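You operate a simulated robot arm through the tools that you are given. There is no shell and no other tool.

The job below is to be done with a simulated robot arm. You get a single attempt, and the scene is never put back.

Task
Pack housings 75 and 27 in the blue crate, fit its lid and close both its latches.
Fine: one housing a cell.

The check looks at the end state, three seconds after you hand in, the way a careful person would. Anything else that was tipped, shoved, dropped, spilled or broken makes it a failure. Lids that push on must go on centred and level and be pressed home; caps that screw on are set level and turned clockwise until they are tight.

Robot
A 6-joint arm with a two-finger gripper, fixed in place. Base frame: the origin is at the foot of the arm, x ahead of it, y to its left, z up; the work surface is at about z = 860. Lengths are in mm, angles in rad, forces in N, time in s.
It reaches about 1298 mm from its shoulder. Its first joint turns from -2.601 to 2.601 rad. Payload 1.57 kg.
Tool frame: the origin (TCP) lies between the finger pads and is the grasp point; the fingertips stand 21 mm ahead of it; z points along the fingers, y is the line along which they close. Largest opening 70 mm; the body of the gripper starts 50 mm behind the TCP.
Orientation is that of the tool frame in the base frame, as a unit quaternion [x, y, z, w]. With the fingers straight down and closing along the base's y, the tool's x points along the base's -x, its y along +y and its z along -z.

Tools
- The arm moves only by the tool move_arm. Its argument "motion" is a list of rows, each an object of numbers (a shift or turn left out is 0, a gripper value left out holds the last): "ax", "ay", "az": the turn, a rotation vector about the tool's x, y, z in rad; "tx", "ty", "tz": the shift along the tool's x, y, z in mm; "gripper": the closure in counts, from 0 (fully open) to 255 (shut). In form: [{"ax": .., "ay": .., "az": .., "tx": .., "ty": .., "tz": .., "gripper": ..}, ...]. A call has 1 to 20 rows; each row is the pose to reach, as a shift and turn from the pose commanded when the call began, along the tool's axes at that moment. Rows are played at 5 a second. More than 50 mm and 0.15 rad between two rows, or a gripper value outside its range, and nothing of the call is played. A pose out of reach is approached as far as the arm can. The call stops where the force on the tool passes 40 N (or 10 N more than at its start, if that is more) or the arm is blocked; 0.2 s more then pass. Each finger halts on what it meets, pressing with about 26 N; the grip force reading is that of the motor and also rises with nothing between the fingers. The clock runs only during rows and for 0.2 s after the last one: add rows that repeat a pose to give the fingers time. The reply holds the time, the measured pose of the TCP, the force on the tool along the base axes, the opening and the grip force, in the units named above and with some noise, with the torque about the TCP (base axes, N m) and any sound that the robot's microphone picked up.
- Cameras (640 x 400 px; columns grow to the right, rows downward): "scene" is fixed at [46.2, -486.7, 1491.3]; the picture's right is [-0.44, -0.90, 0.00], its down [-0.61, 0.30, -0.73] and it looks along [0.66, -0.32, -0.68] (base axes); focal length 226 px, centre (320, 200). "wrist" rides on the gripper at [79, 4, -81] in the tool frame; the picture's right is [-0.05, 1.00, 0.00], its down [-0.67, -0.04, -0.74] and it looks along [-0.74, -0.04, 0.67] (tool axes); focal length 256 px, centre (320, 200). There is no depth. A picture from a camera that has moved, and an enlarged one, comes with that camera's place and axes in the base frame and with its lens. The place of the scene camera against the robot may be out by one fixed shift of up to 25 mm in any direction.
- snapshot(camera): a new picture of that camera. The clock stands still meanwhile.
- raise_lower(by): slides the trunk up (or, below 0, down) by that many mm; the arm rides with it, the base frame stays. It gives what a move gives, with no picture.
- zoom(camera, box): a new picture of the part [left, top, right, bottom] of that camera's present view, enlarged. The clock stands still meanwhile.
- close_job(): hands the job in; it is judged then, once.

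Nothing tells you positions but the pictures and the camera data. Unless the task says otherwise, let go and move clear before handing in.

The tools are called after "Emit:" as a command line: name --argument value ..., lists and objects as JSON in quotes. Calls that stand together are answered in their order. move_arm: Moves the arm, as the interface text tells. Its arguments: {"type":"object","properties":{"motion":{"type":"array","items":{"type":"object","properties":{"ax":{"type":"number"},"ay":{"type":"number"},"az":{"type":"number"},"tx":{"type":"number"},"ty":{"type":"number"},"tz":{"type":"number"},"gripper":{"type":"number"}}}}},"required":["motion"]} The other tools are called the same way: raise_lower (by) slides the trunk up or down; snapshot (camera) takes a picture; zoom (camera, box) takes an enlarged picture of a part of a camera's view; close_job () hands the job in.

At the start:

```text
t: 0.0
eef_pos: [444.9, -505.5, 1275.4]
ee_rot: [0.001, 1.0, 0.0, 0.0]
wrist_force: [1.1, -0.7, -0.6]
torque: [-0.03, 0.02, 0.02]
gripper_width: 70.0
grasp_force: 0.0
trunk travel left (down, up): [-956.0, 14.0]
```

scene: 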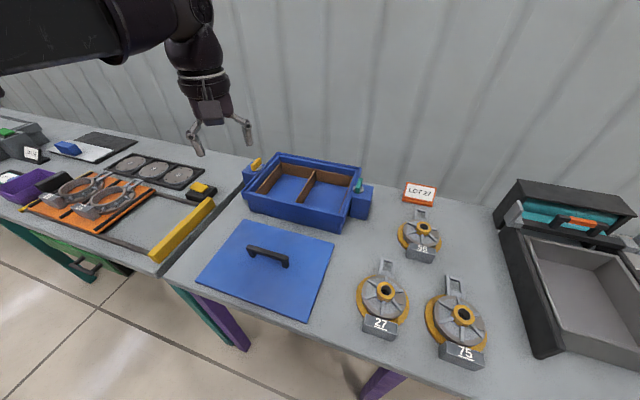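
wrist: 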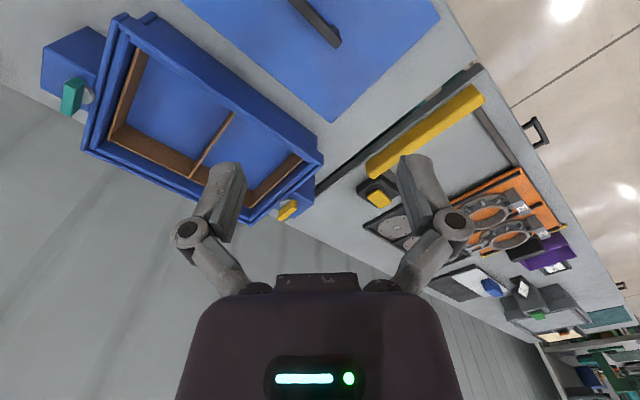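

I see the blue crate with two cells, its lid lying on the table beside it, and housings 27, 75 and one other. I'll zoom in for details before moving.

Emit:
zoom --camera "scene" --box '[230, 130, 390, 230]'

Emit:
zoom --camera "scene" --box '[340, 240, 500, 370]'

Emit:
zoom --camera "scene" --box '[180, 200, 350, 330]'

Emit:
zoom --camera "scene" --box '[370, 170, 480, 270]'

Emit:
zoom --camera "wrist" --box '[30, 0, 350, 230]'

```text
4.00 times, centred on (310, 180) of scene
camera zoom: at [46.2, -486.7, 1491.3], right [-0.44, -0.9, 0.0], down [-0.61, 0.3, -0.73], along [0.66, -0.32, -0.68], focal length 904 px, centre (360, 280)
```

zoom: 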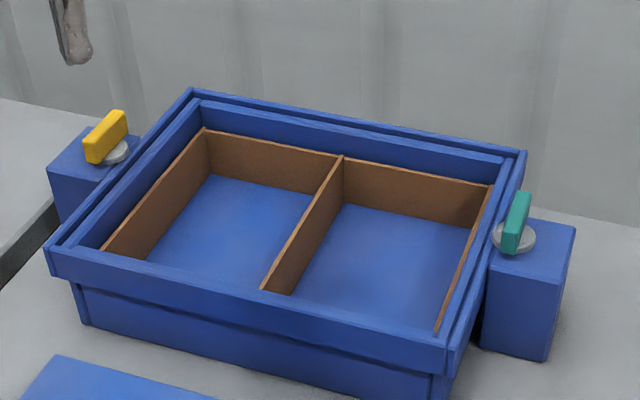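

```text
3.08 times, centred on (420, 305) of scene
camera zoom: at [46.2, -486.7, 1491.3], right [-0.44, -0.9, 0.0], down [-0.61, 0.3, -0.73], along [0.66, -0.32, -0.68], focal length 695 px, centre (12, -123)
```

zoom: 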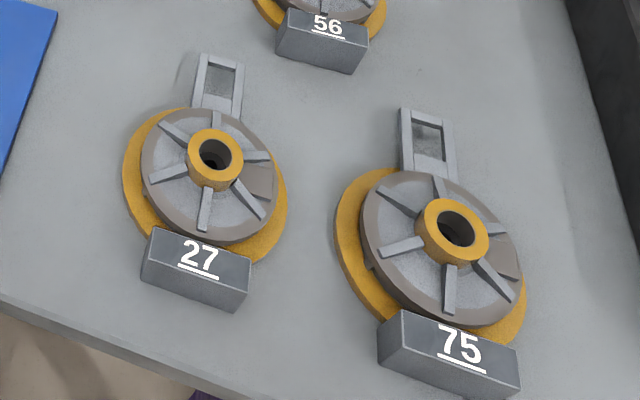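

```text
3.08 times, centred on (265, 265) of scene
camera zoom: at [46.2, -486.7, 1491.3], right [-0.44, -0.9, 0.0], down [-0.61, 0.3, -0.73], along [0.66, -0.32, -0.68], focal length 695 px, centre (489, 0)
```

zoom: 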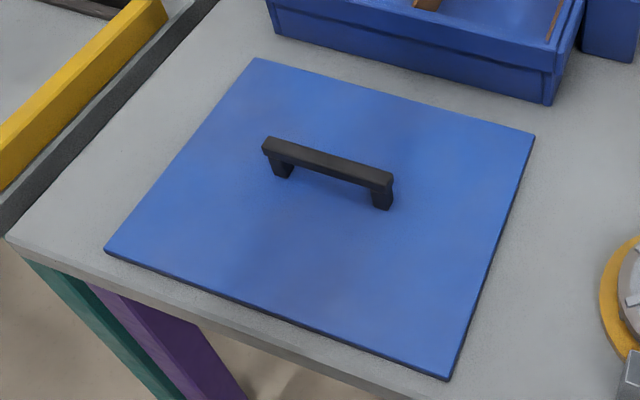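

```text
4.00 times, centred on (425, 220) of scene
camera zoom: at [46.2, -486.7, 1491.3], right [-0.44, -0.9, 0.0], down [-0.61, 0.3, -0.73], along [0.66, -0.32, -0.68], focal length 904 px, centre (-100, 120)
```

zoom: 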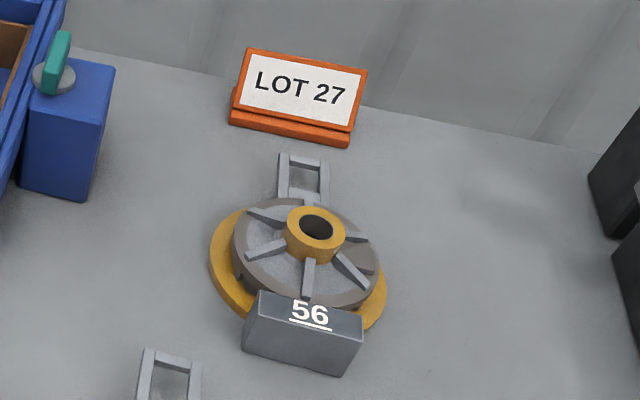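

```text
1.74 times, centred on (190, 115) of wrist
camera zoom: at [366.5, -502.4, 1357.0], right [0.05, 1.0, 0.0], down [0.67, -0.04, 0.74], along [0.74, -0.04, -0.67], focal length 445 px, centre (546, 348)
```

zoom: 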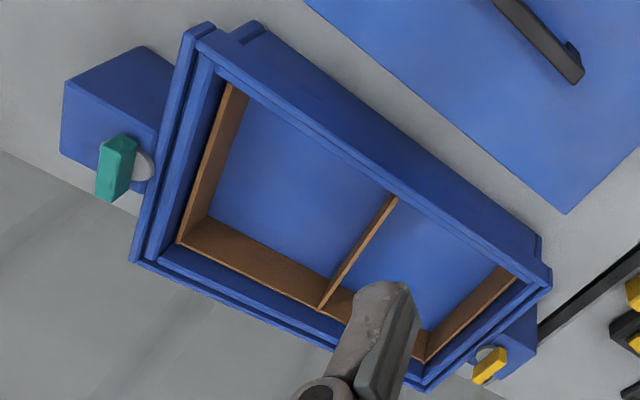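

Everything is seen roughly: crate near (740,-780), lid near (500,-505), 27 near (230,-775), 75 near (87,-915). I'll swing the wrist camera round to look at the housings from above.

Emit:
move_arm --motion '[{"tx": 27, "ty": -13, "tz": 2, "az": 0.143}, {"tx": 54, "ty": -26, "tz": 4, "az": 0.286}, {"tx": 80, "ty": -40, "tz": 7, "az": 0.428}, {"tx": 107, "ty": -53, "tz": 9, "az": 0.571}, {"tx": 134, "ty": -66, "tz": 11, "az": 0.714}, {"tx": 161, "ty": -79, "tz": 14, "az": 0.857}, {"tx": 188, "ty": -92, "tz": 16, "az": 1.0}, {"tx": 215, "ty": -105, "tz": 18, "az": 1.142}, {"tx": 241, "ty": -119, "tz": 20, "az": 1.285}, {"tx": 268, "ty": -132, "tz": 23, "az": 1.428}, {"tx": 295, "ty": -145, "tz": 25, "az": 1.571}, {"tx": 295, "ty": -145, "tz": 25, "az": 1.571}]'

Emit:
snapshot --camera "wrist"

Emit:
snapshot --camera "scene"

```text
t: 2.6
eef_pos: [150.8, -651.2, 1274.8]
ee_rot: [0.708, 0.707, -0.001, 0.0]
wrist_force: [0.7, -0.4, -0.1]
torque: [0.03, 0.01, 0.0]
gripper_width: 69.9
grasp_force: 0.1
out of reach, approached as far as the arm can: row 2, 3, 4, 5, 6, 7, 8, 9, 10, 11, 12
trunk travel left (down, up): [-956.0, 14.0]
```

```text
taken
camera wrist: at [156.5, -571.5, 1357.1], right [1.0, -0.06, 0.0], down [-0.04, -0.67, 0.74], along [-0.04, -0.74, -0.67], focal length 256 px, centre (320, 200)
```

wrist: 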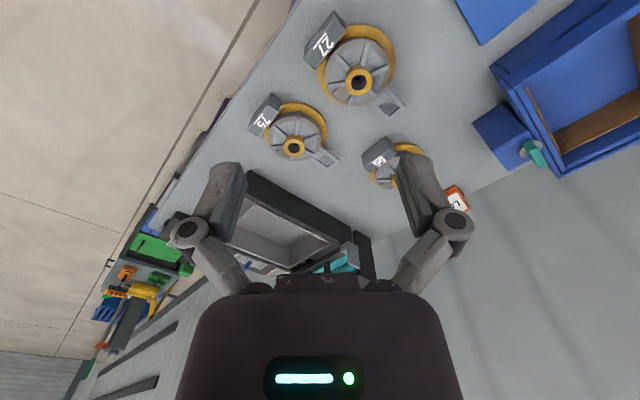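

```text
taken
```

scene: 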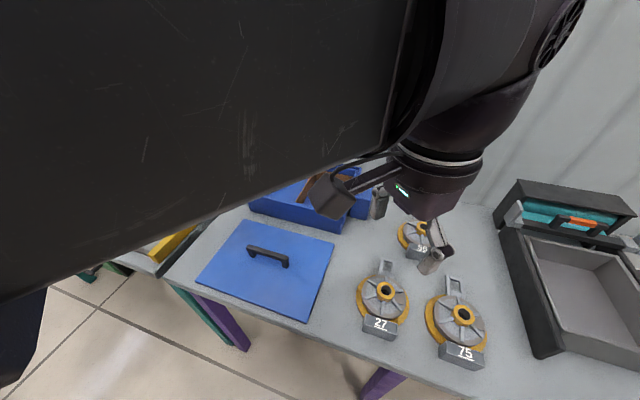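

Housings 27, 75 and 56 are visible; the arm couldn't go below z≈1275, so the shoulder is high. I'll lower the trunk 150 mm for closer views.

Emit:
raise_lower --by -150

Emit:
snapshot --camera "wrist"

Emit:
snapshot --camera "scene"

```text
t: 4.3
eef_pos: [152.3, -651.0, 1124.3]
ee_rot: [0.707, 0.707, 0.0, 0.0]
wrist_force: [0.3, -0.3, 0.9]
torque: [0.0, 0.01, -0.01]
gripper_width: 69.8
grasp_force: 0.0
trunk travel left (down, up): [-806.0, 164.0]
```

```text
taken
camera wrist: at [156.2, -571.7, 1207.1], right [1.0, -0.05, 0.0], down [-0.04, -0.67, 0.74], along [-0.04, -0.74, -0.67], focal length 256 px, centre (320, 200)
```

wrist: 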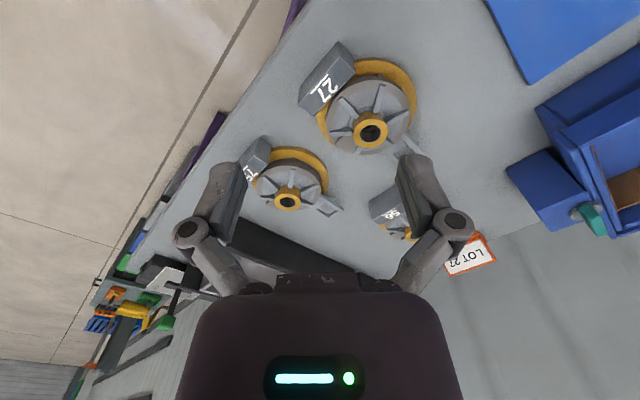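

```text
taken
```

scene: 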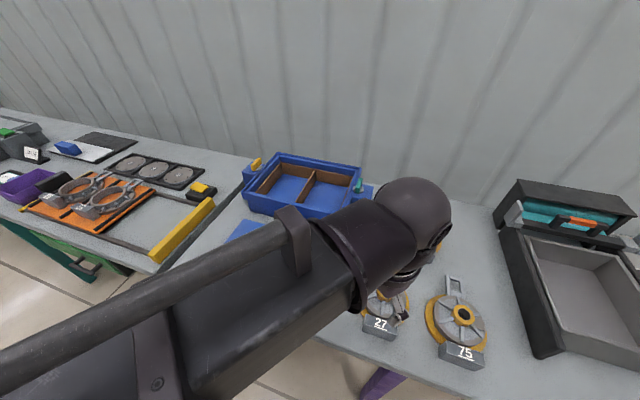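

Housing 27's hub top works out to about (209,-755,928). I'll zoom on the housings to understand their shape and size.

Emit:
zoom --camera "wrist" --box '[220, 30, 440, 230]'

Emit:
zoom --camera "wrist" --box '[480, 60, 640, 260]'

```text
2.00 times, centred on (330, 130) of wrist
camera zoom: at [156.2, -571.7, 1207.1], right [1.0, -0.05, 0.0], down [-0.04, -0.67, 0.74], along [-0.04, -0.74, -0.67], focal length 512 px, centre (300, 340)
```

zoom: 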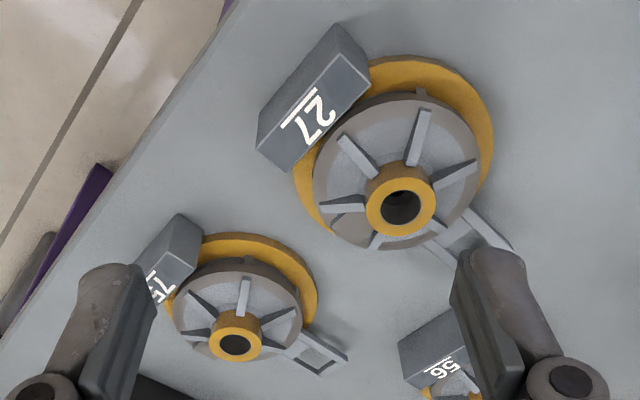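

```text
2.00 times, centred on (560, 160) of wrist
camera zoom: at [156.2, -571.7, 1207.1], right [1.0, -0.05, 0.0], down [-0.04, -0.67, 0.74], along [-0.04, -0.74, -0.67], focal length 512 px, centre (-160, 280)
```

zoom: 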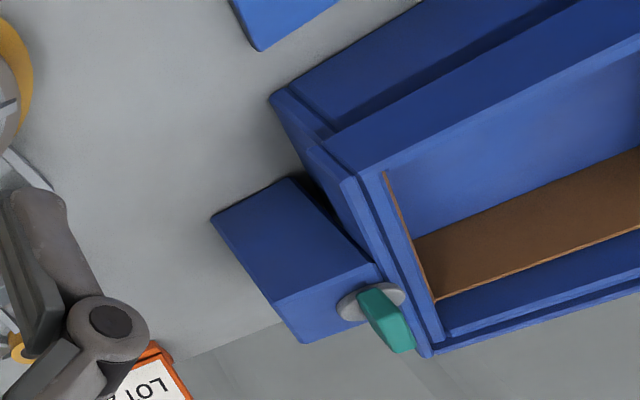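

The housings have a flange, a ribbed disc and a hub about 45 mm across that I can grip. I'll bring the trunk down further, lifting the tool first so it stays well clear.

Emit:
move_arm --motion '[{"tz": -50}, {"tz": -100}, {"tz": -150}, {"tz": -200}, {"tz": -250}, {"tz": -300}, {"tz": -350}, {"tz": -350}]'

Emit:
raise_lower --by -350

Emit:
snapshot --camera "scene"

Emit:
snapshot --camera "wrist"

```text
t: 6.2
eef_pos: [151.4, -651.1, 1125.6]
ee_rot: [0.707, 0.708, 0.0, 0.0]
wrist_force: [0.3, -0.6, 0.3]
torque: [0.0, 0.0, 0.0]
gripper_width: 70.0
grasp_force: 0.0
out of reach, approached as far as the arm can: row 1, 2, 3, 4, 5, 6, 7, 8
trunk travel left (down, up): [-806.0, 164.0]
```

```text
t: 8.5
eef_pos: [156.5, -647.2, 866.2]
ee_rot: [0.707, 0.707, 0.006, 0.005]
wrist_force: [5.1, 12.1, 24.9]
torque: [0.11, -0.96, 0.51]
gripper_width: 70.6
grasp_force: 0.0
trunk travel left (down, up): [-546.0, 424.0]
stopped: the force on the tool passed its limit at 279 N (the readings are from after the stop); the commanded pose is now the measured one
```

```text
taken
```

scene: 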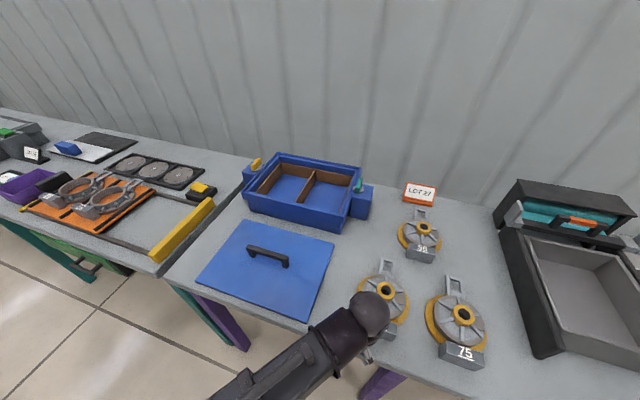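

```text
taken
camera wrist: at [159.2, -569.2, 948.2], right [1.0, -0.05, 0.02], down [-0.05, -0.67, 0.74], along [-0.03, -0.74, -0.67], focal length 256 px, centre (320, 200)
```

wrist: 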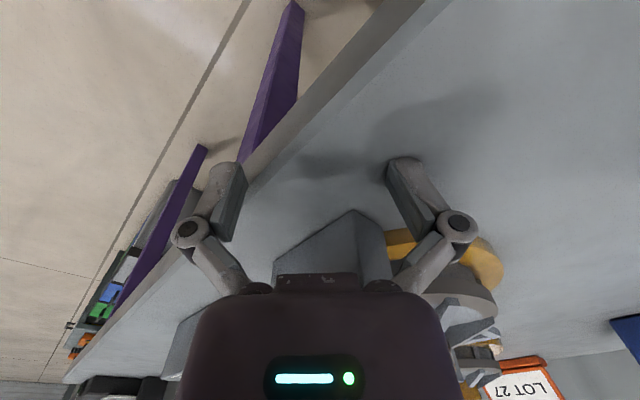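

The trunk move brought a fingertip onto the table: the arm itself doesn't change height with the tool pointing down, so the trunk must do all vertical motion. I'll raise the trunk right away and check that nothing was disturbed.

Emit:
raise_lower --by 180

Emit:
snapshot --camera "wrist"

Emit:
snapshot --camera "scene"

```text
t: 10.5
eef_pos: [155.5, -652.2, 1043.8]
ee_rot: [0.708, 0.706, 0.004, 0.007]
wrist_force: [-0.1, -1.7, 1.2]
torque: [0.0, -0.01, 0.0]
gripper_width: 70.0
grasp_force: 0.1
trunk travel left (down, up): [-726.0, 244.0]
```

```text
taken
camera wrist: at [158.5, -572.8, 1126.5], right [1.0, -0.06, 0.01], down [-0.05, -0.66, 0.75], along [-0.03, -0.75, -0.67], focal length 256 px, centre (320, 200)
```

wrist: 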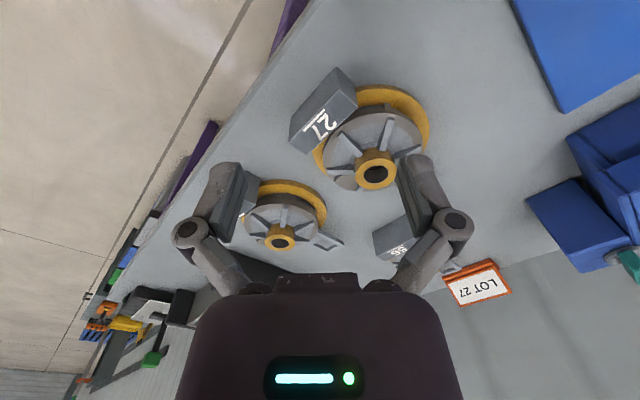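

```text
taken
```

scene: 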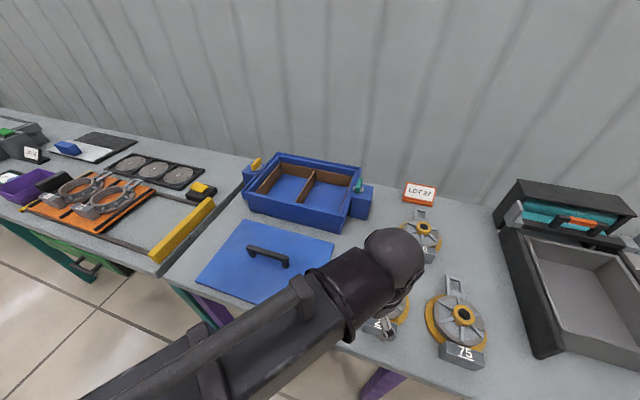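

The housings look undisturbed. I'll take out the small tilt left over from the contact and raise the trunk so I can travel safely.

Emit:
move_arm --motion '[{"ax": 0.0156, "ay": 0.0044}, {"ax": 0.0156, "ay": 0.0044}]'

Emit:
raise_lower --by 130

```text
t: 11.1
eef_pos: [154.8, -652.3, 1044.8]
ee_rot: [0.708, 0.706, 0.0, -0.001]
wrist_force: [0.6, 0.3, -0.3]
torque: [0.0, -0.01, -0.01]
gripper_width: 69.9
grasp_force: 0.1
trunk travel left (down, up): [-726.0, 244.0]
```

```text
t: 12.7
eef_pos: [155.3, -652.0, 1174.5]
ee_rot: [0.708, 0.706, 0.001, -0.001]
wrist_force: [-0.1, -0.1, -1.3]
torque: [-0.01, 0.01, -0.01]
gripper_width: 69.9
grasp_force: 0.0
trunk travel left (down, up): [-856.0, 114.0]
```

Now swing to look at the crate from nearer.

Emit:
move_arm --motion '[{"tx": 3, "ty": 43, "az": -0.078}, {"tx": 7, "ty": 86, "az": -0.157}, {"tx": 10, "ty": 129, "az": -0.235}, {"tx": 14, "ty": 172, "az": -0.314}, {"tx": 17, "ty": 215, "az": -0.392}, {"tx": 21, "ty": 259, "az": -0.471}, {"tx": 24, "ty": 302, "az": -0.55}, {"tx": 28, "ty": 345, "az": -0.628}, {"tx": 31, "ty": 388, "az": -0.707}, {"tx": 35, "ty": 431, "az": -0.785}, {"tx": 35, "ty": 431, "az": -0.785}]'

Emit:
snapshot --camera "wrist"

Emit:
snapshot --camera "scene"

```text
t: 15.1
eef_pos: [585.6, -620.8, 1175.6]
ee_rot: [0.384, 0.923, 0.0, -0.001]
wrist_force: [-0.1, -0.4, 0.5]
torque: [0.03, -0.01, 0.01]
gripper_width: 70.1
grasp_force: 0.2
trunk travel left (down, up): [-856.0, 114.0]
```

```text
taken
camera wrist: at [533.1, -561.5, 1257.2], right [0.75, 0.67, 0.0], down [0.45, -0.5, 0.74], along [0.5, -0.55, -0.67], focal length 256 px, centre (320, 200)
```

wrist: 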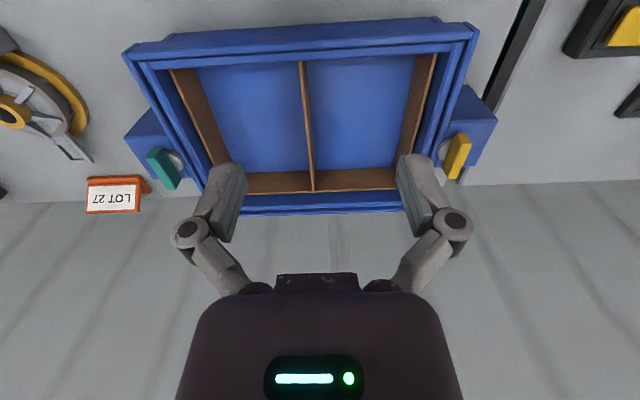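

```text
taken
```

scene: 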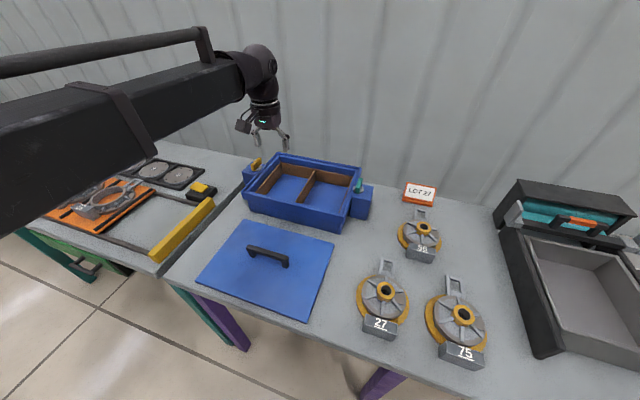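

The crate is nearly square to the wrist camera here. Zooming in on its rim and latches.

Emit:
zoom --camera "wrist" --box '[110, 0, 310, 125]'

Emit:
zoom --camera "wrist" --box '[300, 0, 500, 125]'

Emit:
zoom --camera "wrist" --box '[110, 95, 310, 220]'

Emit:
zoom --camera "wrist" --box '[320, 95, 520, 220]'

```text
3.20 times, centred on (210, 62) of wrist
camera zoom: at [533.1, -561.5, 1257.2], right [0.75, 0.67, 0.0], down [0.45, -0.5, 0.74], along [0.5, -0.55, -0.67], focal length 819 px, centre (672, 640)
```

zoom: 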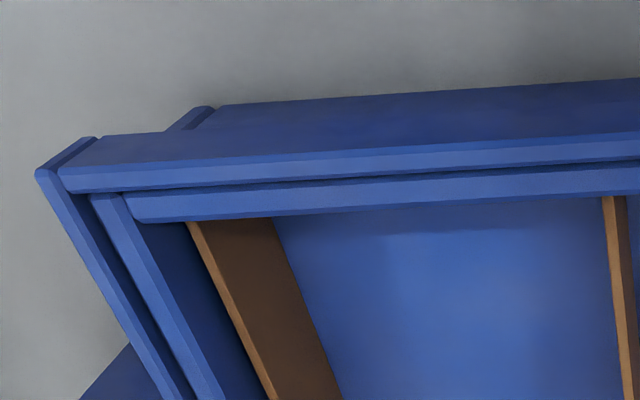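

```text
3.20 times, centred on (400, 62) of wrist
camera zoom: at [533.1, -561.5, 1257.2], right [0.75, 0.67, 0.0], down [0.45, -0.5, 0.74], along [0.5, -0.55, -0.67], focal length 819 px, centre (64, 640)
```

zoom: 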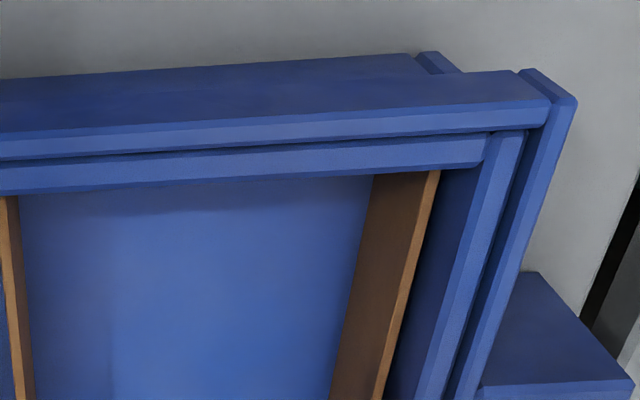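

```text
3.20 times, centred on (210, 158) of wrist
camera zoom: at [533.1, -561.5, 1257.2], right [0.75, 0.67, 0.0], down [0.45, -0.5, 0.74], along [0.5, -0.55, -0.67], focal length 819 px, centre (672, 336)
```

zoom: 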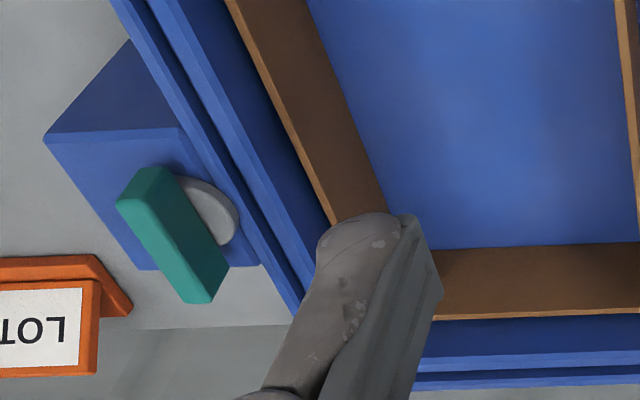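

```text
3.20 times, centred on (420, 158) of wrist
camera zoom: at [533.1, -561.5, 1257.2], right [0.75, 0.67, 0.0], down [0.45, -0.5, 0.74], along [0.5, -0.55, -0.67], focal length 819 px, centre (0, 336)
```

zoom: 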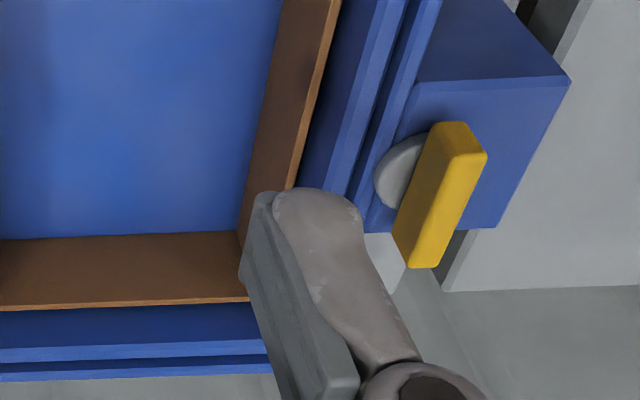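

The crate is turned about 45° in plan, with its rim near z≈962 and two cells about 150 mm wide. I'll move forward so the cells show at the top of the picture, nearly from straight above.

Emit:
move_arm --motion '[{"tx": -40}, {"tx": -80}, {"tx": -120}, {"tx": -150}, {"tx": -150}]'

Emit:
snapshot --camera "wrist"

Emit:
zoom --camera "wrist" --box '[120, 0, 320, 125]'

Emit:
zoom --camera "wrist" --box '[300, 0, 500, 125]'

```text
t: 16.3
eef_pos: [689.2, -723.2, 1174.4]
ee_rot: [0.384, 0.923, 0.0, -0.001]
wrist_force: [-0.2, -0.8, 0.2]
torque: [-0.01, -0.04, 0.0]
gripper_width: 69.9
grasp_force: 0.1
trunk travel left (down, up): [-856.0, 114.0]
```

```text
taken
camera wrist: at [636.7, -663.7, 1257.1], right [0.75, 0.67, 0.0], down [0.45, -0.5, 0.74], along [0.49, -0.56, -0.67], focal length 256 px, centre (320, 200)
```

wrist: 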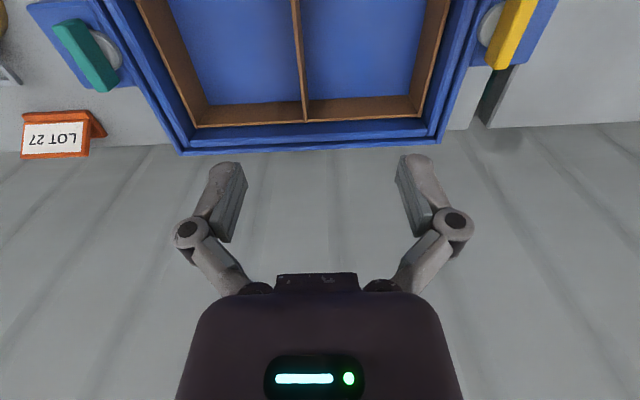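

```text
3.20 times, centred on (220, 62) of wrist
camera zoom: at [636.7, -663.7, 1257.1], right [0.75, 0.67, 0.0], down [0.45, -0.5, 0.74], along [0.49, -0.56, -0.67], focal length 819 px, centre (640, 640)
```

zoom: 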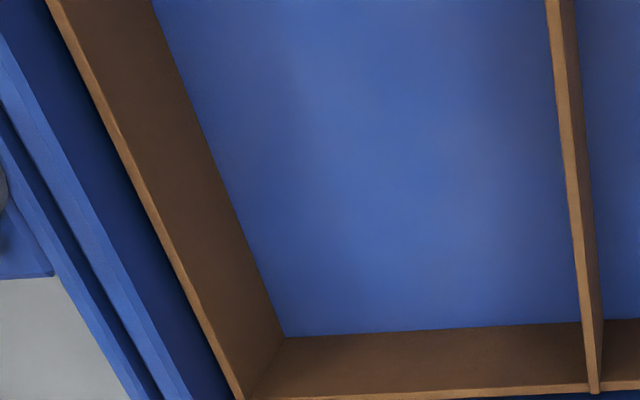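

```text
3.20 times, centred on (400, 62) of wrist
camera zoom: at [636.7, -663.7, 1257.1], right [0.75, 0.67, 0.0], down [0.45, -0.5, 0.74], along [0.49, -0.56, -0.67], focal length 819 px, centre (64, 640)
```

zoom: 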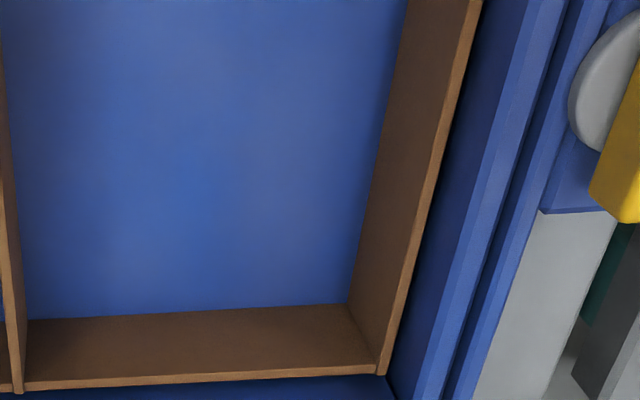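

The crate centre works out near (671,-741), with cell floors about 155 × 228 mm. Now back to the housings for near-vertical views.

Emit:
move_arm --motion '[{"tx": 31.6, "ty": -30.1}, {"tx": 63.2, "ty": -60.3}, {"tx": 94.8, "ty": -90.4}, {"tx": 126.3, "ty": -120.5}, {"tx": 157.9, "ty": -150.7}, {"tx": 189.5, "ty": -180.8}, {"tx": 221.1, "ty": -210.9}, {"tx": 252.7, "ty": -241.1}, {"tx": 284.3, "ty": -271.2}, {"tx": 315.8, "ty": -301.3}, {"tx": 347.4, "ty": -331.5}, {"tx": 379, "ty": -361.6}, {"tx": 379, "ty": -361.6}]'

Emit:
snapshot --camera "wrist"

Emit:
zoom --camera "wrist" --box '[60, 0, 260, 125]'

Emit:
zoom --camera "wrist" --box '[240, 10, 440, 135]'

```text
t: 19.1
eef_pos: [168.0, -712.0, 1175.1]
ee_rot: [0.385, 0.923, 0.0, -0.001]
wrist_force: [0.5, 0.2, 0.5]
torque: [0.0, 0.02, -0.01]
gripper_width: 70.0
grasp_force: 0.1
trunk travel left (down, up): [-856.0, 114.0]
```

```text
taken
camera wrist: at [114.4, -652.3, 1256.8], right [0.75, 0.67, 0.0], down [0.45, -0.5, 0.74], along [0.49, -0.55, -0.67], focal length 256 px, centre (320, 200)
```

wrist: 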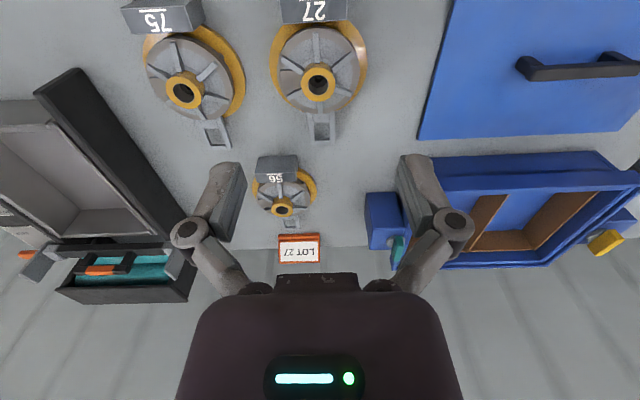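

```text
3.20 times, centred on (160, 62) of wrist
camera zoom: at [114.4, -652.3, 1256.8], right [0.75, 0.67, 0.0], down [0.45, -0.5, 0.74], along [0.49, -0.55, -0.67], focal length 819 px, centre (832, 640)
```

zoom: 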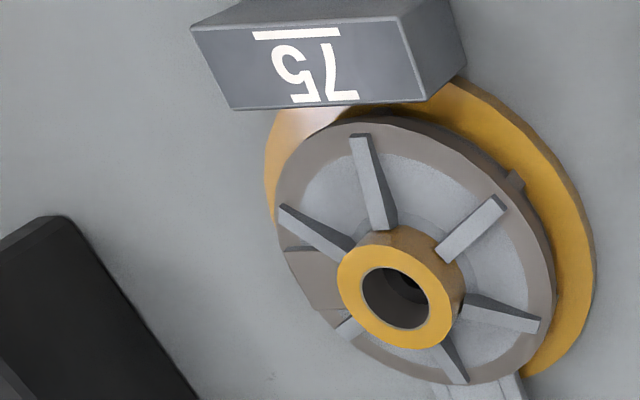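

```text
3.20 times, centred on (340, 72) of wrist
camera zoom: at [114.4, -652.3, 1256.8], right [0.75, 0.67, 0.0], down [0.45, -0.5, 0.74], along [0.49, -0.55, -0.67], focal length 819 px, centre (256, 608)
```

zoom: 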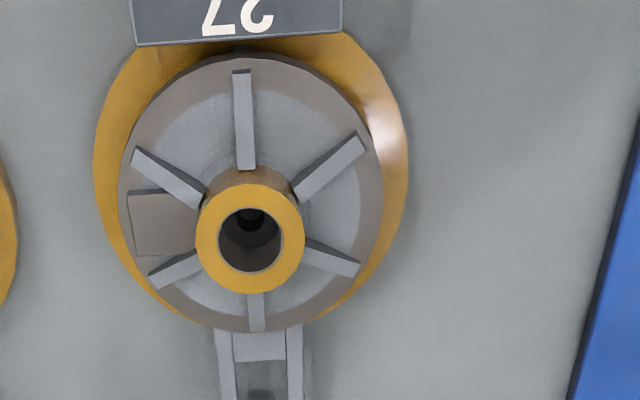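

Housings 27 and 75 both lie nearly square to the crate already. I'll lower for parallax to fix the hub heights.

Emit:
raise_lower --by -150

Emit:
snapshot --camera "wrist"

Emit:
zoom --camera "wrist" --box '[220, 20, 420, 145]'

Emit:
zoom --camera "wrist" --box '[20, 40, 220, 165]'

```text
t: 20.8
eef_pos: [167.3, -710.6, 1024.5]
ee_rot: [0.385, 0.923, 0.0, -0.001]
wrist_force: [-1.3, 0.4, -0.2]
torque: [0.01, 0.0, -0.04]
gripper_width: 70.1
grasp_force: 0.1
trunk travel left (down, up): [-706.0, 264.0]
```

```text
taken
camera wrist: at [114.2, -652.2, 1106.9], right [0.75, 0.67, 0.0], down [0.45, -0.5, 0.74], along [0.49, -0.55, -0.67], focal length 256 px, centre (320, 200)
```

wrist: 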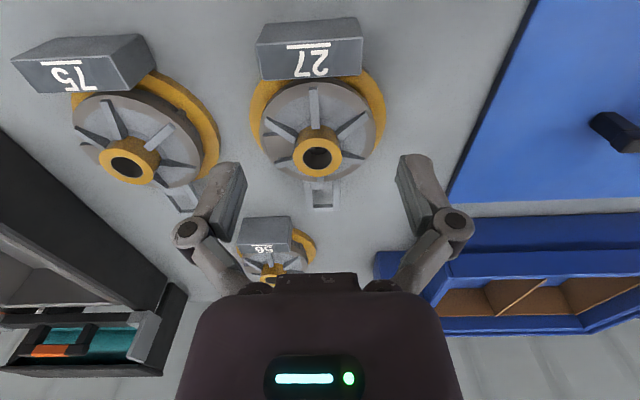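

```text
3.20 times, centred on (320, 82) of wrist
camera zoom: at [114.2, -652.2, 1106.9], right [0.75, 0.67, 0.0], down [0.45, -0.5, 0.74], along [0.49, -0.55, -0.67], focal length 819 px, centre (320, 576)
```

zoom: 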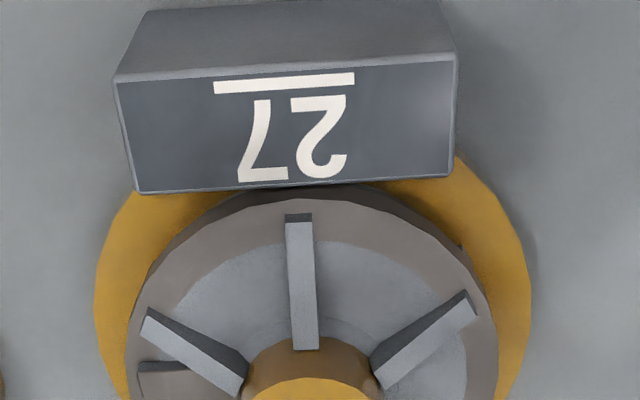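

```text
3.20 times, centred on (120, 102) of wrist
camera zoom: at [114.2, -652.2, 1106.9], right [0.75, 0.67, 0.0], down [0.45, -0.5, 0.74], along [0.49, -0.55, -0.67], focal length 819 px, centre (960, 512)
```

zoom: 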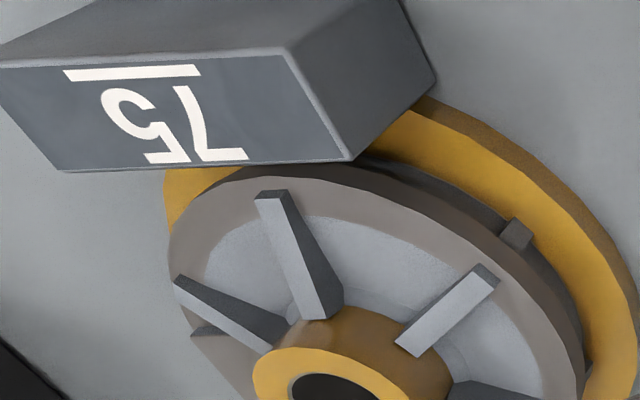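

Emit:
zoom --camera "wrist" --box '[270, 110, 370, 210]'

Emit:
zoom --camera "wrist" --box '[80, 120, 200, 220]'

```text
4.00 times, centred on (320, 160) of wrist
camera zoom: at [114.2, -652.2, 1106.9], right [0.75, 0.67, 0.0], down [0.45, -0.5, 0.74], along [0.49, -0.55, -0.67], focal length 1024 px, centre (320, 360)
```

zoom: 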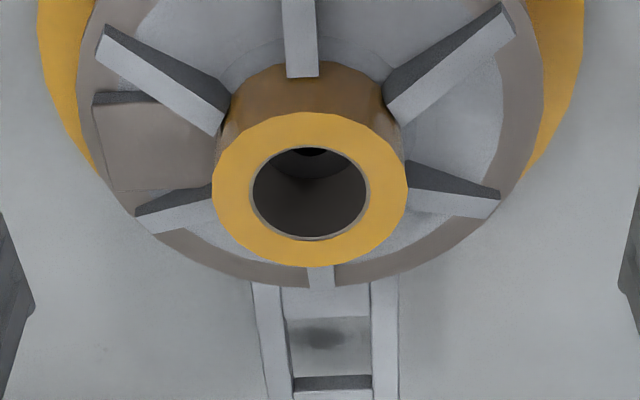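

```text
4.00 times, centred on (140, 170) of wrist
camera zoom: at [114.2, -652.2, 1106.9], right [0.75, 0.67, 0.0], down [0.45, -0.5, 0.74], along [0.49, -0.55, -0.67], focal length 1024 px, centre (1040, 320)
```

zoom: 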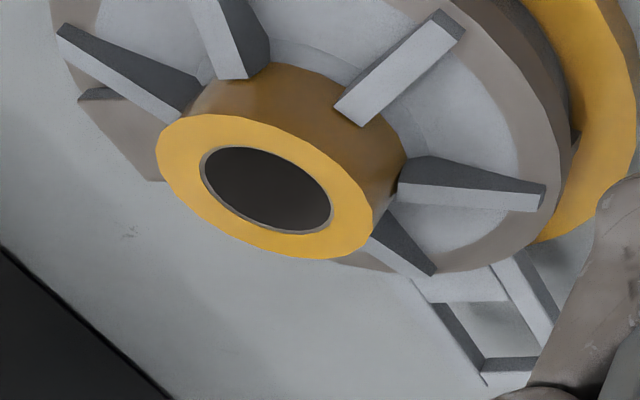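

Hub 27: top at (210.6,-764,922), diameter 44.5, and the housing axis matches the crate's. Checking the loop end and its height.

Emit:
zoom --camera "wrist" --box '[280, 165, 360, 215]'

Emit:
zoom --camera "scene" --box '[400, 260, 500, 380]'

Emit:
raise_lower --by 150

Emit:
zoom --camera "wrist" --box '[280, 90, 360, 150]'

Emit:
zoom --camera "wrist" --box '[160, 90, 260, 160]'

```text
8.00 times, centred on (320, 190) of wrist
camera zoom: at [114.2, -652.2, 1106.9], right [0.75, 0.67, 0.0], down [0.45, -0.5, 0.74], along [0.49, -0.55, -0.67], focal length 2048 px, centre (320, 280)
```

zoom: 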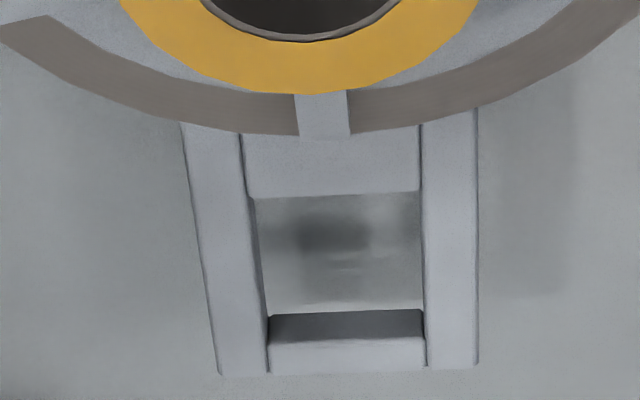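

```text
3.33 times, centred on (450, 320) of scene
camera zoom: at [46.2, -486.7, 1491.3], right [-0.44, -0.9, 0.0], down [-0.61, 0.3, -0.73], along [0.66, -0.32, -0.68], focal length 753 px, centre (-113, -200)
```

zoom: 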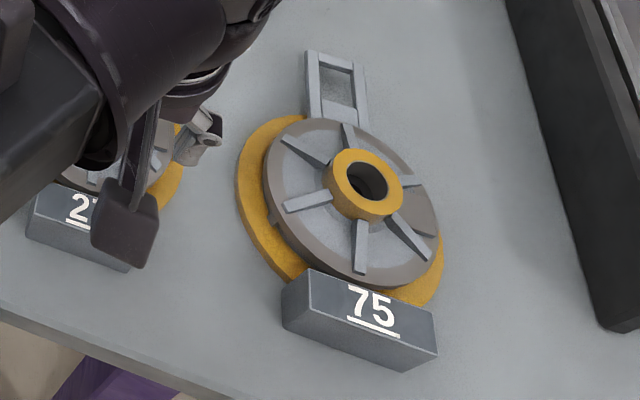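

```text
t: 22.6
eef_pos: [167.6, -711.3, 1175.4]
ee_rot: [0.384, 0.923, 0.001, -0.001]
wrist_force: [-0.6, -0.1, 0.5]
torque: [-0.01, 0.0, 0.0]
gripper_width: 70.1
grasp_force: 0.1
trunk travel left (down, up): [-856.0, 114.0]
```

```text
6.67 times, centred on (320, 120) of wrist
camera zoom: at [114.1, -652.3, 1256.8], right [0.75, 0.67, 0.0], down [0.45, -0.5, 0.74], along [0.49, -0.55, -0.67], focal length 1707 px, centre (320, 733)
```

zoom: 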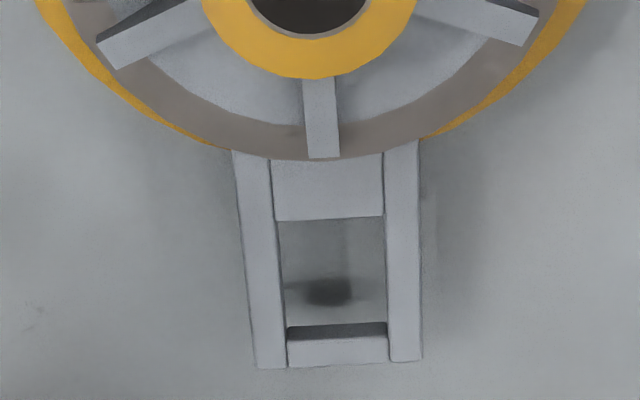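

```text
5.71 times, centred on (210, 125) of wrist
camera zoom: at [114.1, -652.3, 1256.8], right [0.75, 0.67, 0.0], down [0.45, -0.5, 0.74], along [0.49, -0.55, -0.67], focal length 1463 px, centre (949, 629)
```

zoom: 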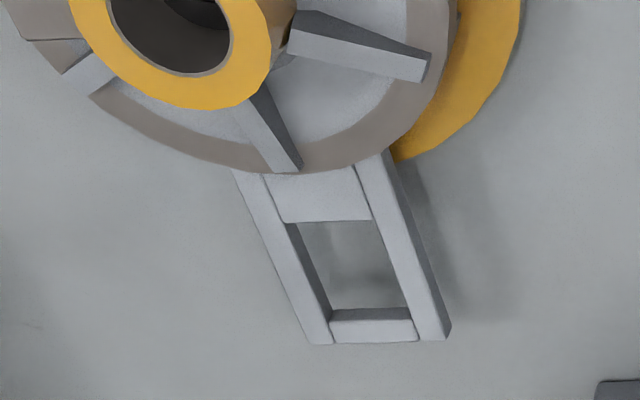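

Loop end is ~119 mm ahead of the hub and the block ~89 mm behind, so each housing (~207 mm) fits a cell lengthwise. I'll test whether the wrist can tilt, to look straighter down.

Emit:
move_arm --motion '[{"ay": 0.14}, {"ay": 0.28}, {"ay": 0.4}, {"ay": 0.4}]'

Emit:
snapshot --camera "wrist"

```text
t: 23.6
eef_pos: [166.2, -711.1, 1189.6]
ee_rot: [0.376, 0.905, 0.077, -0.185]
wrist_force: [0.2, 0.3, 0.5]
torque: [-0.04, 0.0, -0.01]
gripper_width: 70.0
grasp_force: 0.2
out of reach, approached as far as the arm can: row 2, 3, 4
trunk travel left (down, up): [-856.0, 114.0]
```

```text
taken
camera wrist: at [141.0, -678.7, 1296.4], right [0.74, 0.67, -0.02], down [0.61, -0.67, 0.42], along [0.27, -0.33, -0.91], focal length 256 px, centre (320, 200)
```

wrist: 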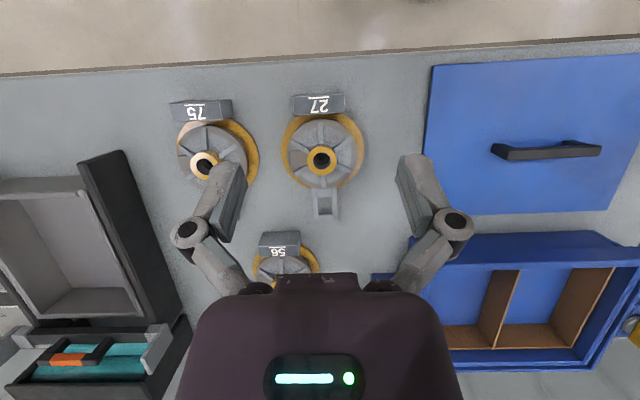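

Tilt works and gives near-vertical views. I'll take this tilted view over the crate's front half.

Emit:
move_arm --motion '[{"tx": -26.8, "ty": 30.2, "tz": -11.3}, {"tx": -53.6, "ty": 60.3, "tz": -22.7}, {"tx": -80.3, "ty": 90.5, "tz": -34.0}, {"tx": -107.1, "ty": 120.7, "tz": -45.3}, {"tx": -133.9, "ty": 150.8, "tz": -56.6}, {"tx": -160.7, "ty": 181.0, "tz": -68.0}, {"tx": -187.5, "ty": 211.1, "tz": -79.3}, {"tx": -214.3, "ty": 241.3, "tz": -90.6}, {"tx": -241.0, "ty": 271.5, "tz": -101.9}, {"tx": -267.8, "ty": 301.6, "tz": -113.3}, {"tx": -294.6, "ty": 331.8, "tz": -124.6}, {"tx": -294.6, "ty": 331.8, "tz": -124.6}]'

Emit:
snapshot --camera "wrist"

Emit:
zoom --camera "wrist" --box '[100, 20, 340, 170]'

Emit:
zoom --camera "wrist" --box '[300, 20, 540, 170]'

```text
t: 26.2
eef_pos: [631.1, -704.0, 1190.1]
ee_rot: [0.377, 0.904, 0.077, -0.184]
wrist_force: [0.6, -0.5, 0.0]
torque: [-0.01, 0.02, 0.02]
gripper_width: 70.0
grasp_force: 0.2
trunk travel left (down, up): [-856.0, 114.0]
```

```text
taken
camera wrist: at [604.7, -672.8, 1296.5], right [0.74, 0.67, -0.02], down [0.61, -0.67, 0.43], along [0.27, -0.33, -0.9], focal length 256 px, centre (320, 200)
```

wrist: 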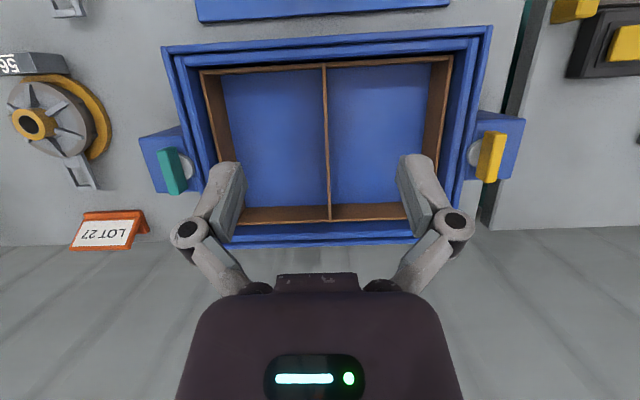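

```text
2.67 times, centred on (220, 95) of wrist
camera zoom: at [604.7, -672.8, 1296.5], right [0.74, 0.67, -0.02], down [0.61, -0.67, 0.43], along [0.27, -0.33, -0.9], focal length 683 px, centre (587, 480)
```

zoom: 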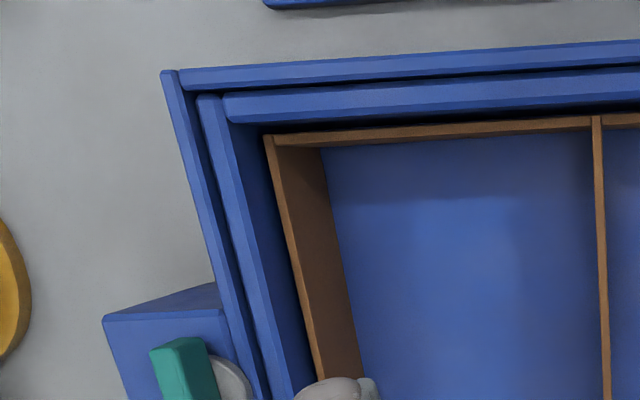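

```text
2.67 times, centred on (420, 95) of wrist
camera zoom: at [604.7, -672.8, 1296.5], right [0.74, 0.67, -0.02], down [0.61, -0.67, 0.43], along [0.27, -0.33, -0.9], focal length 683 px, centre (53, 480)
```

zoom: 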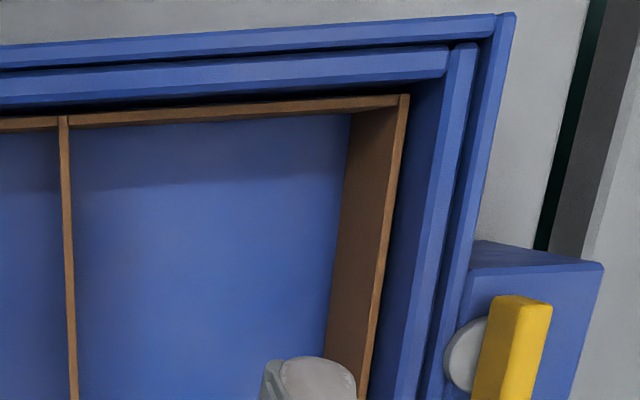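

The crate is well resolved: outer 369 × 279, cells about 153 × 223 with floor near z≈869. Now the same kind of view over the lid.

Emit:
move_arm --motion '[{"tx": 38.4, "ty": 4.2, "tz": 16.3}, {"tx": 76.7, "ty": 8.3, "tz": 32.6}, {"tx": 115, "ty": 12.5, "tz": 49}, {"tx": 153.4, "ty": 16.6, "tz": 65.3}, {"tx": 191.8, "ty": 20.8, "tz": 81.6}, {"tx": 230.1, "ty": 24.9, "tz": 97.9}, {"tx": 230.1, "ty": 24.9, "tz": 97.9}]'

Emit:
snapshot --camera "wrist"

Emit:
zoom --camera "wrist" --box '[200, 60, 440, 210]'

```text
t: 27.8
eef_pos: [472.4, -509.1, 1189.8]
ee_rot: [0.376, 0.904, 0.077, -0.186]
wrist_force: [-0.2, -0.6, -1.0]
torque: [0.03, 0.04, 0.02]
gripper_width: 70.2
grasp_force: 0.0
trunk travel left (down, up): [-856.0, 114.0]
```

```text
taken
camera wrist: at [445.8, -476.8, 1295.9], right [0.74, 0.67, -0.02], down [0.61, -0.67, 0.42], along [0.27, -0.33, -0.91], focal length 256 px, centre (320, 200)
```

wrist: 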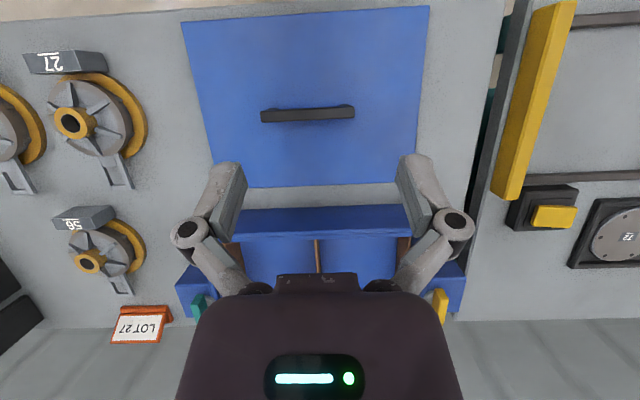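

```text
2.67 times, centred on (320, 135) of wrist
camera zoom: at [445.8, -476.8, 1295.9], right [0.74, 0.67, -0.02], down [0.61, -0.67, 0.42], along [0.27, -0.33, -0.91], focal length 683 px, centre (320, 373)
```

zoom: 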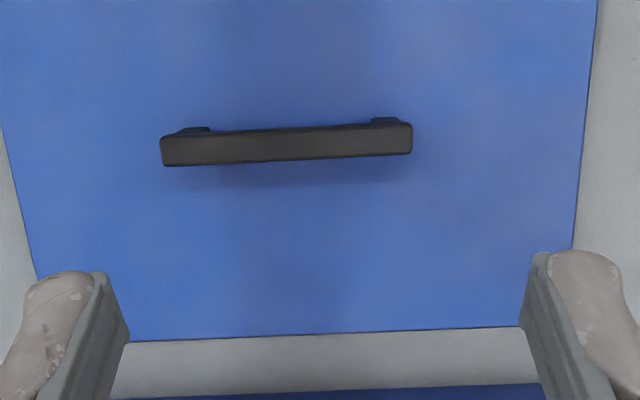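

The lid (about 346 × 256) sits parallel to the crate, directly in front of it, with its handle at the centre. I'll straighten the tool and go for housing 27 first.

Emit:
move_arm --motion '[{"ay": -0.14}, {"ay": -0.28}, {"ay": -0.4}, {"ay": -0.4}]'

Emit:
snapshot --camera "wrist"

Emit:
zoom --camera "wrist" --box '[200, 0, 440, 150]'

```text
t: 28.8
eef_pos: [470.4, -509.2, 1175.0]
ee_rot: [0.385, 0.923, 0.001, -0.001]
wrist_force: [0.2, 0.5, -0.4]
torque: [-0.01, 0.0, 0.02]
gripper_width: 70.0
grasp_force: 0.0
out of reach, approached as far as the arm can: row 1, 2, 3, 4
trunk travel left (down, up): [-856.0, 114.0]
```

```text
taken
camera wrist: at [417.3, -451.0, 1256.7], right [0.75, 0.67, 0.0], down [0.44, -0.5, 0.74], along [0.5, -0.56, -0.67], focal length 256 px, centre (320, 200)
```

wrist: 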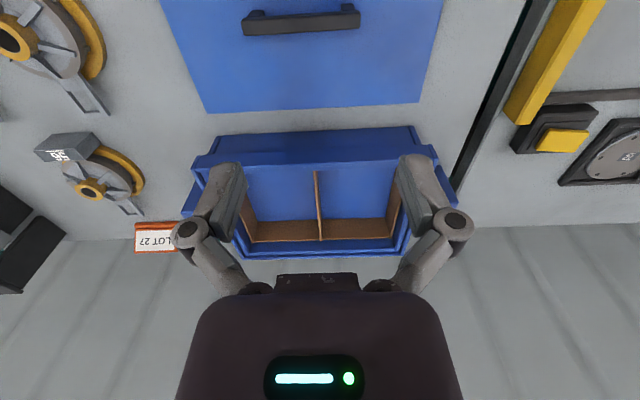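

```text
2.67 times, centred on (320, 75) of wrist
camera zoom: at [417.3, -451.0, 1256.7], right [0.75, 0.67, 0.0], down [0.44, -0.5, 0.74], along [0.5, -0.56, -0.67], focal length 683 px, centre (320, 533)
```

zoom: 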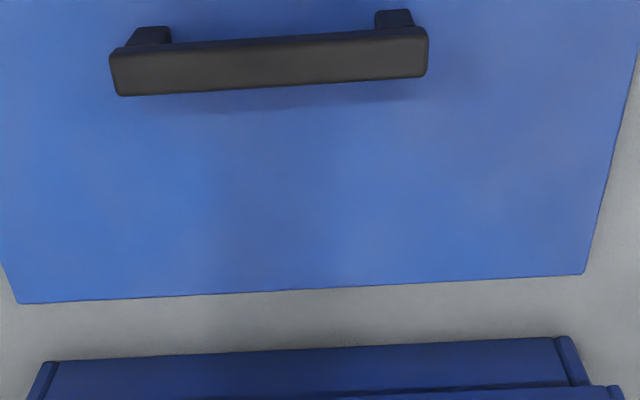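

Handle top is near z≈904. Moving over hub 27 now.

Emit:
move_arm --motion '[{"tx": 0.3, "ty": -45.5}, {"tx": 0.6, "ty": -91}, {"tx": 0.9, "ty": -136.5}, {"tx": 1.2, "ty": -182}, {"tx": 1.4, "ty": -227.4}, {"tx": 1.7, "ty": -272.9}, {"tx": 2, "ty": -318.4}, {"tx": 2.3, "ty": -363.9}, {"tx": 2.3, "ty": -363.9}]'

Emit:
raise_lower --by -190

Emit:
snapshot --camera "wrist"

Emit:
zoom --camera "wrist" --box '[220, 100, 420, 225]'

```text
t: 30.8
eef_pos: [210.7, -765.8, 1175.7]
ee_rot: [0.384, 0.923, 0.0, -0.001]
wrist_force: [0.3, 0.5, -0.3]
torque: [0.01, -0.04, 0.0]
gripper_width: 70.0
grasp_force: 0.0
out of reach, approached as far as the arm can: row 6
trunk travel left (down, up): [-856.0, 114.0]
```

```text
t: 32.8
eef_pos: [208.6, -765.3, 983.9]
ee_rot: [0.385, 0.923, 0.0, 0.0]
wrist_force: [-0.6, 0.3, 0.1]
torque: [0.02, 0.02, 0.0]
gripper_width: 70.2
grasp_force: 0.0
trunk travel left (down, up): [-666.0, 304.0]
```

```text
taken
camera wrist: at [157.1, -706.9, 1066.9], right [0.75, 0.67, 0.0], down [0.45, -0.5, 0.74], along [0.49, -0.55, -0.67], focal length 256 px, centre (320, 200)
```

wrist: 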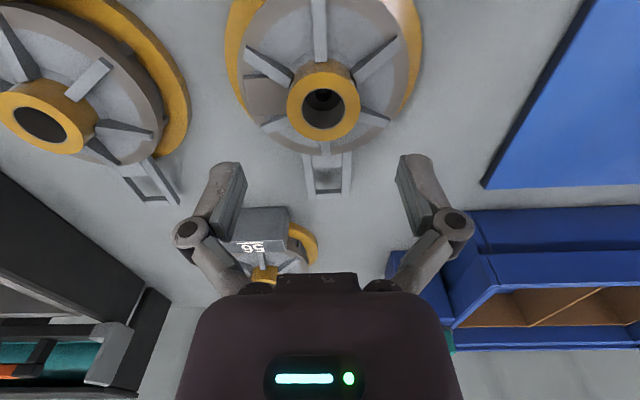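

```text
3.20 times, centred on (320, 162) of wrist
camera zoom: at [157.1, -706.9, 1066.9], right [0.75, 0.67, 0.0], down [0.45, -0.5, 0.74], along [0.49, -0.55, -0.67], focal length 819 px, centre (320, 320)
```

zoom: 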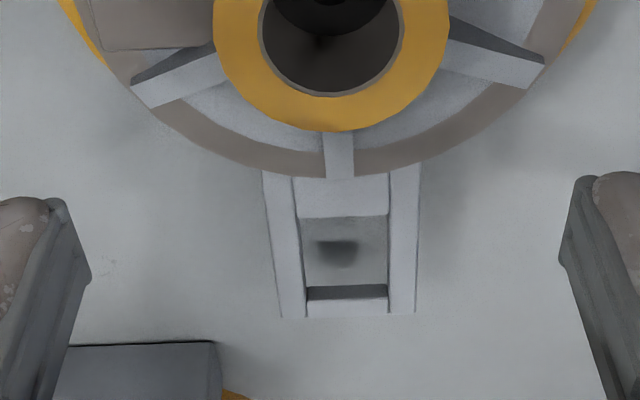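

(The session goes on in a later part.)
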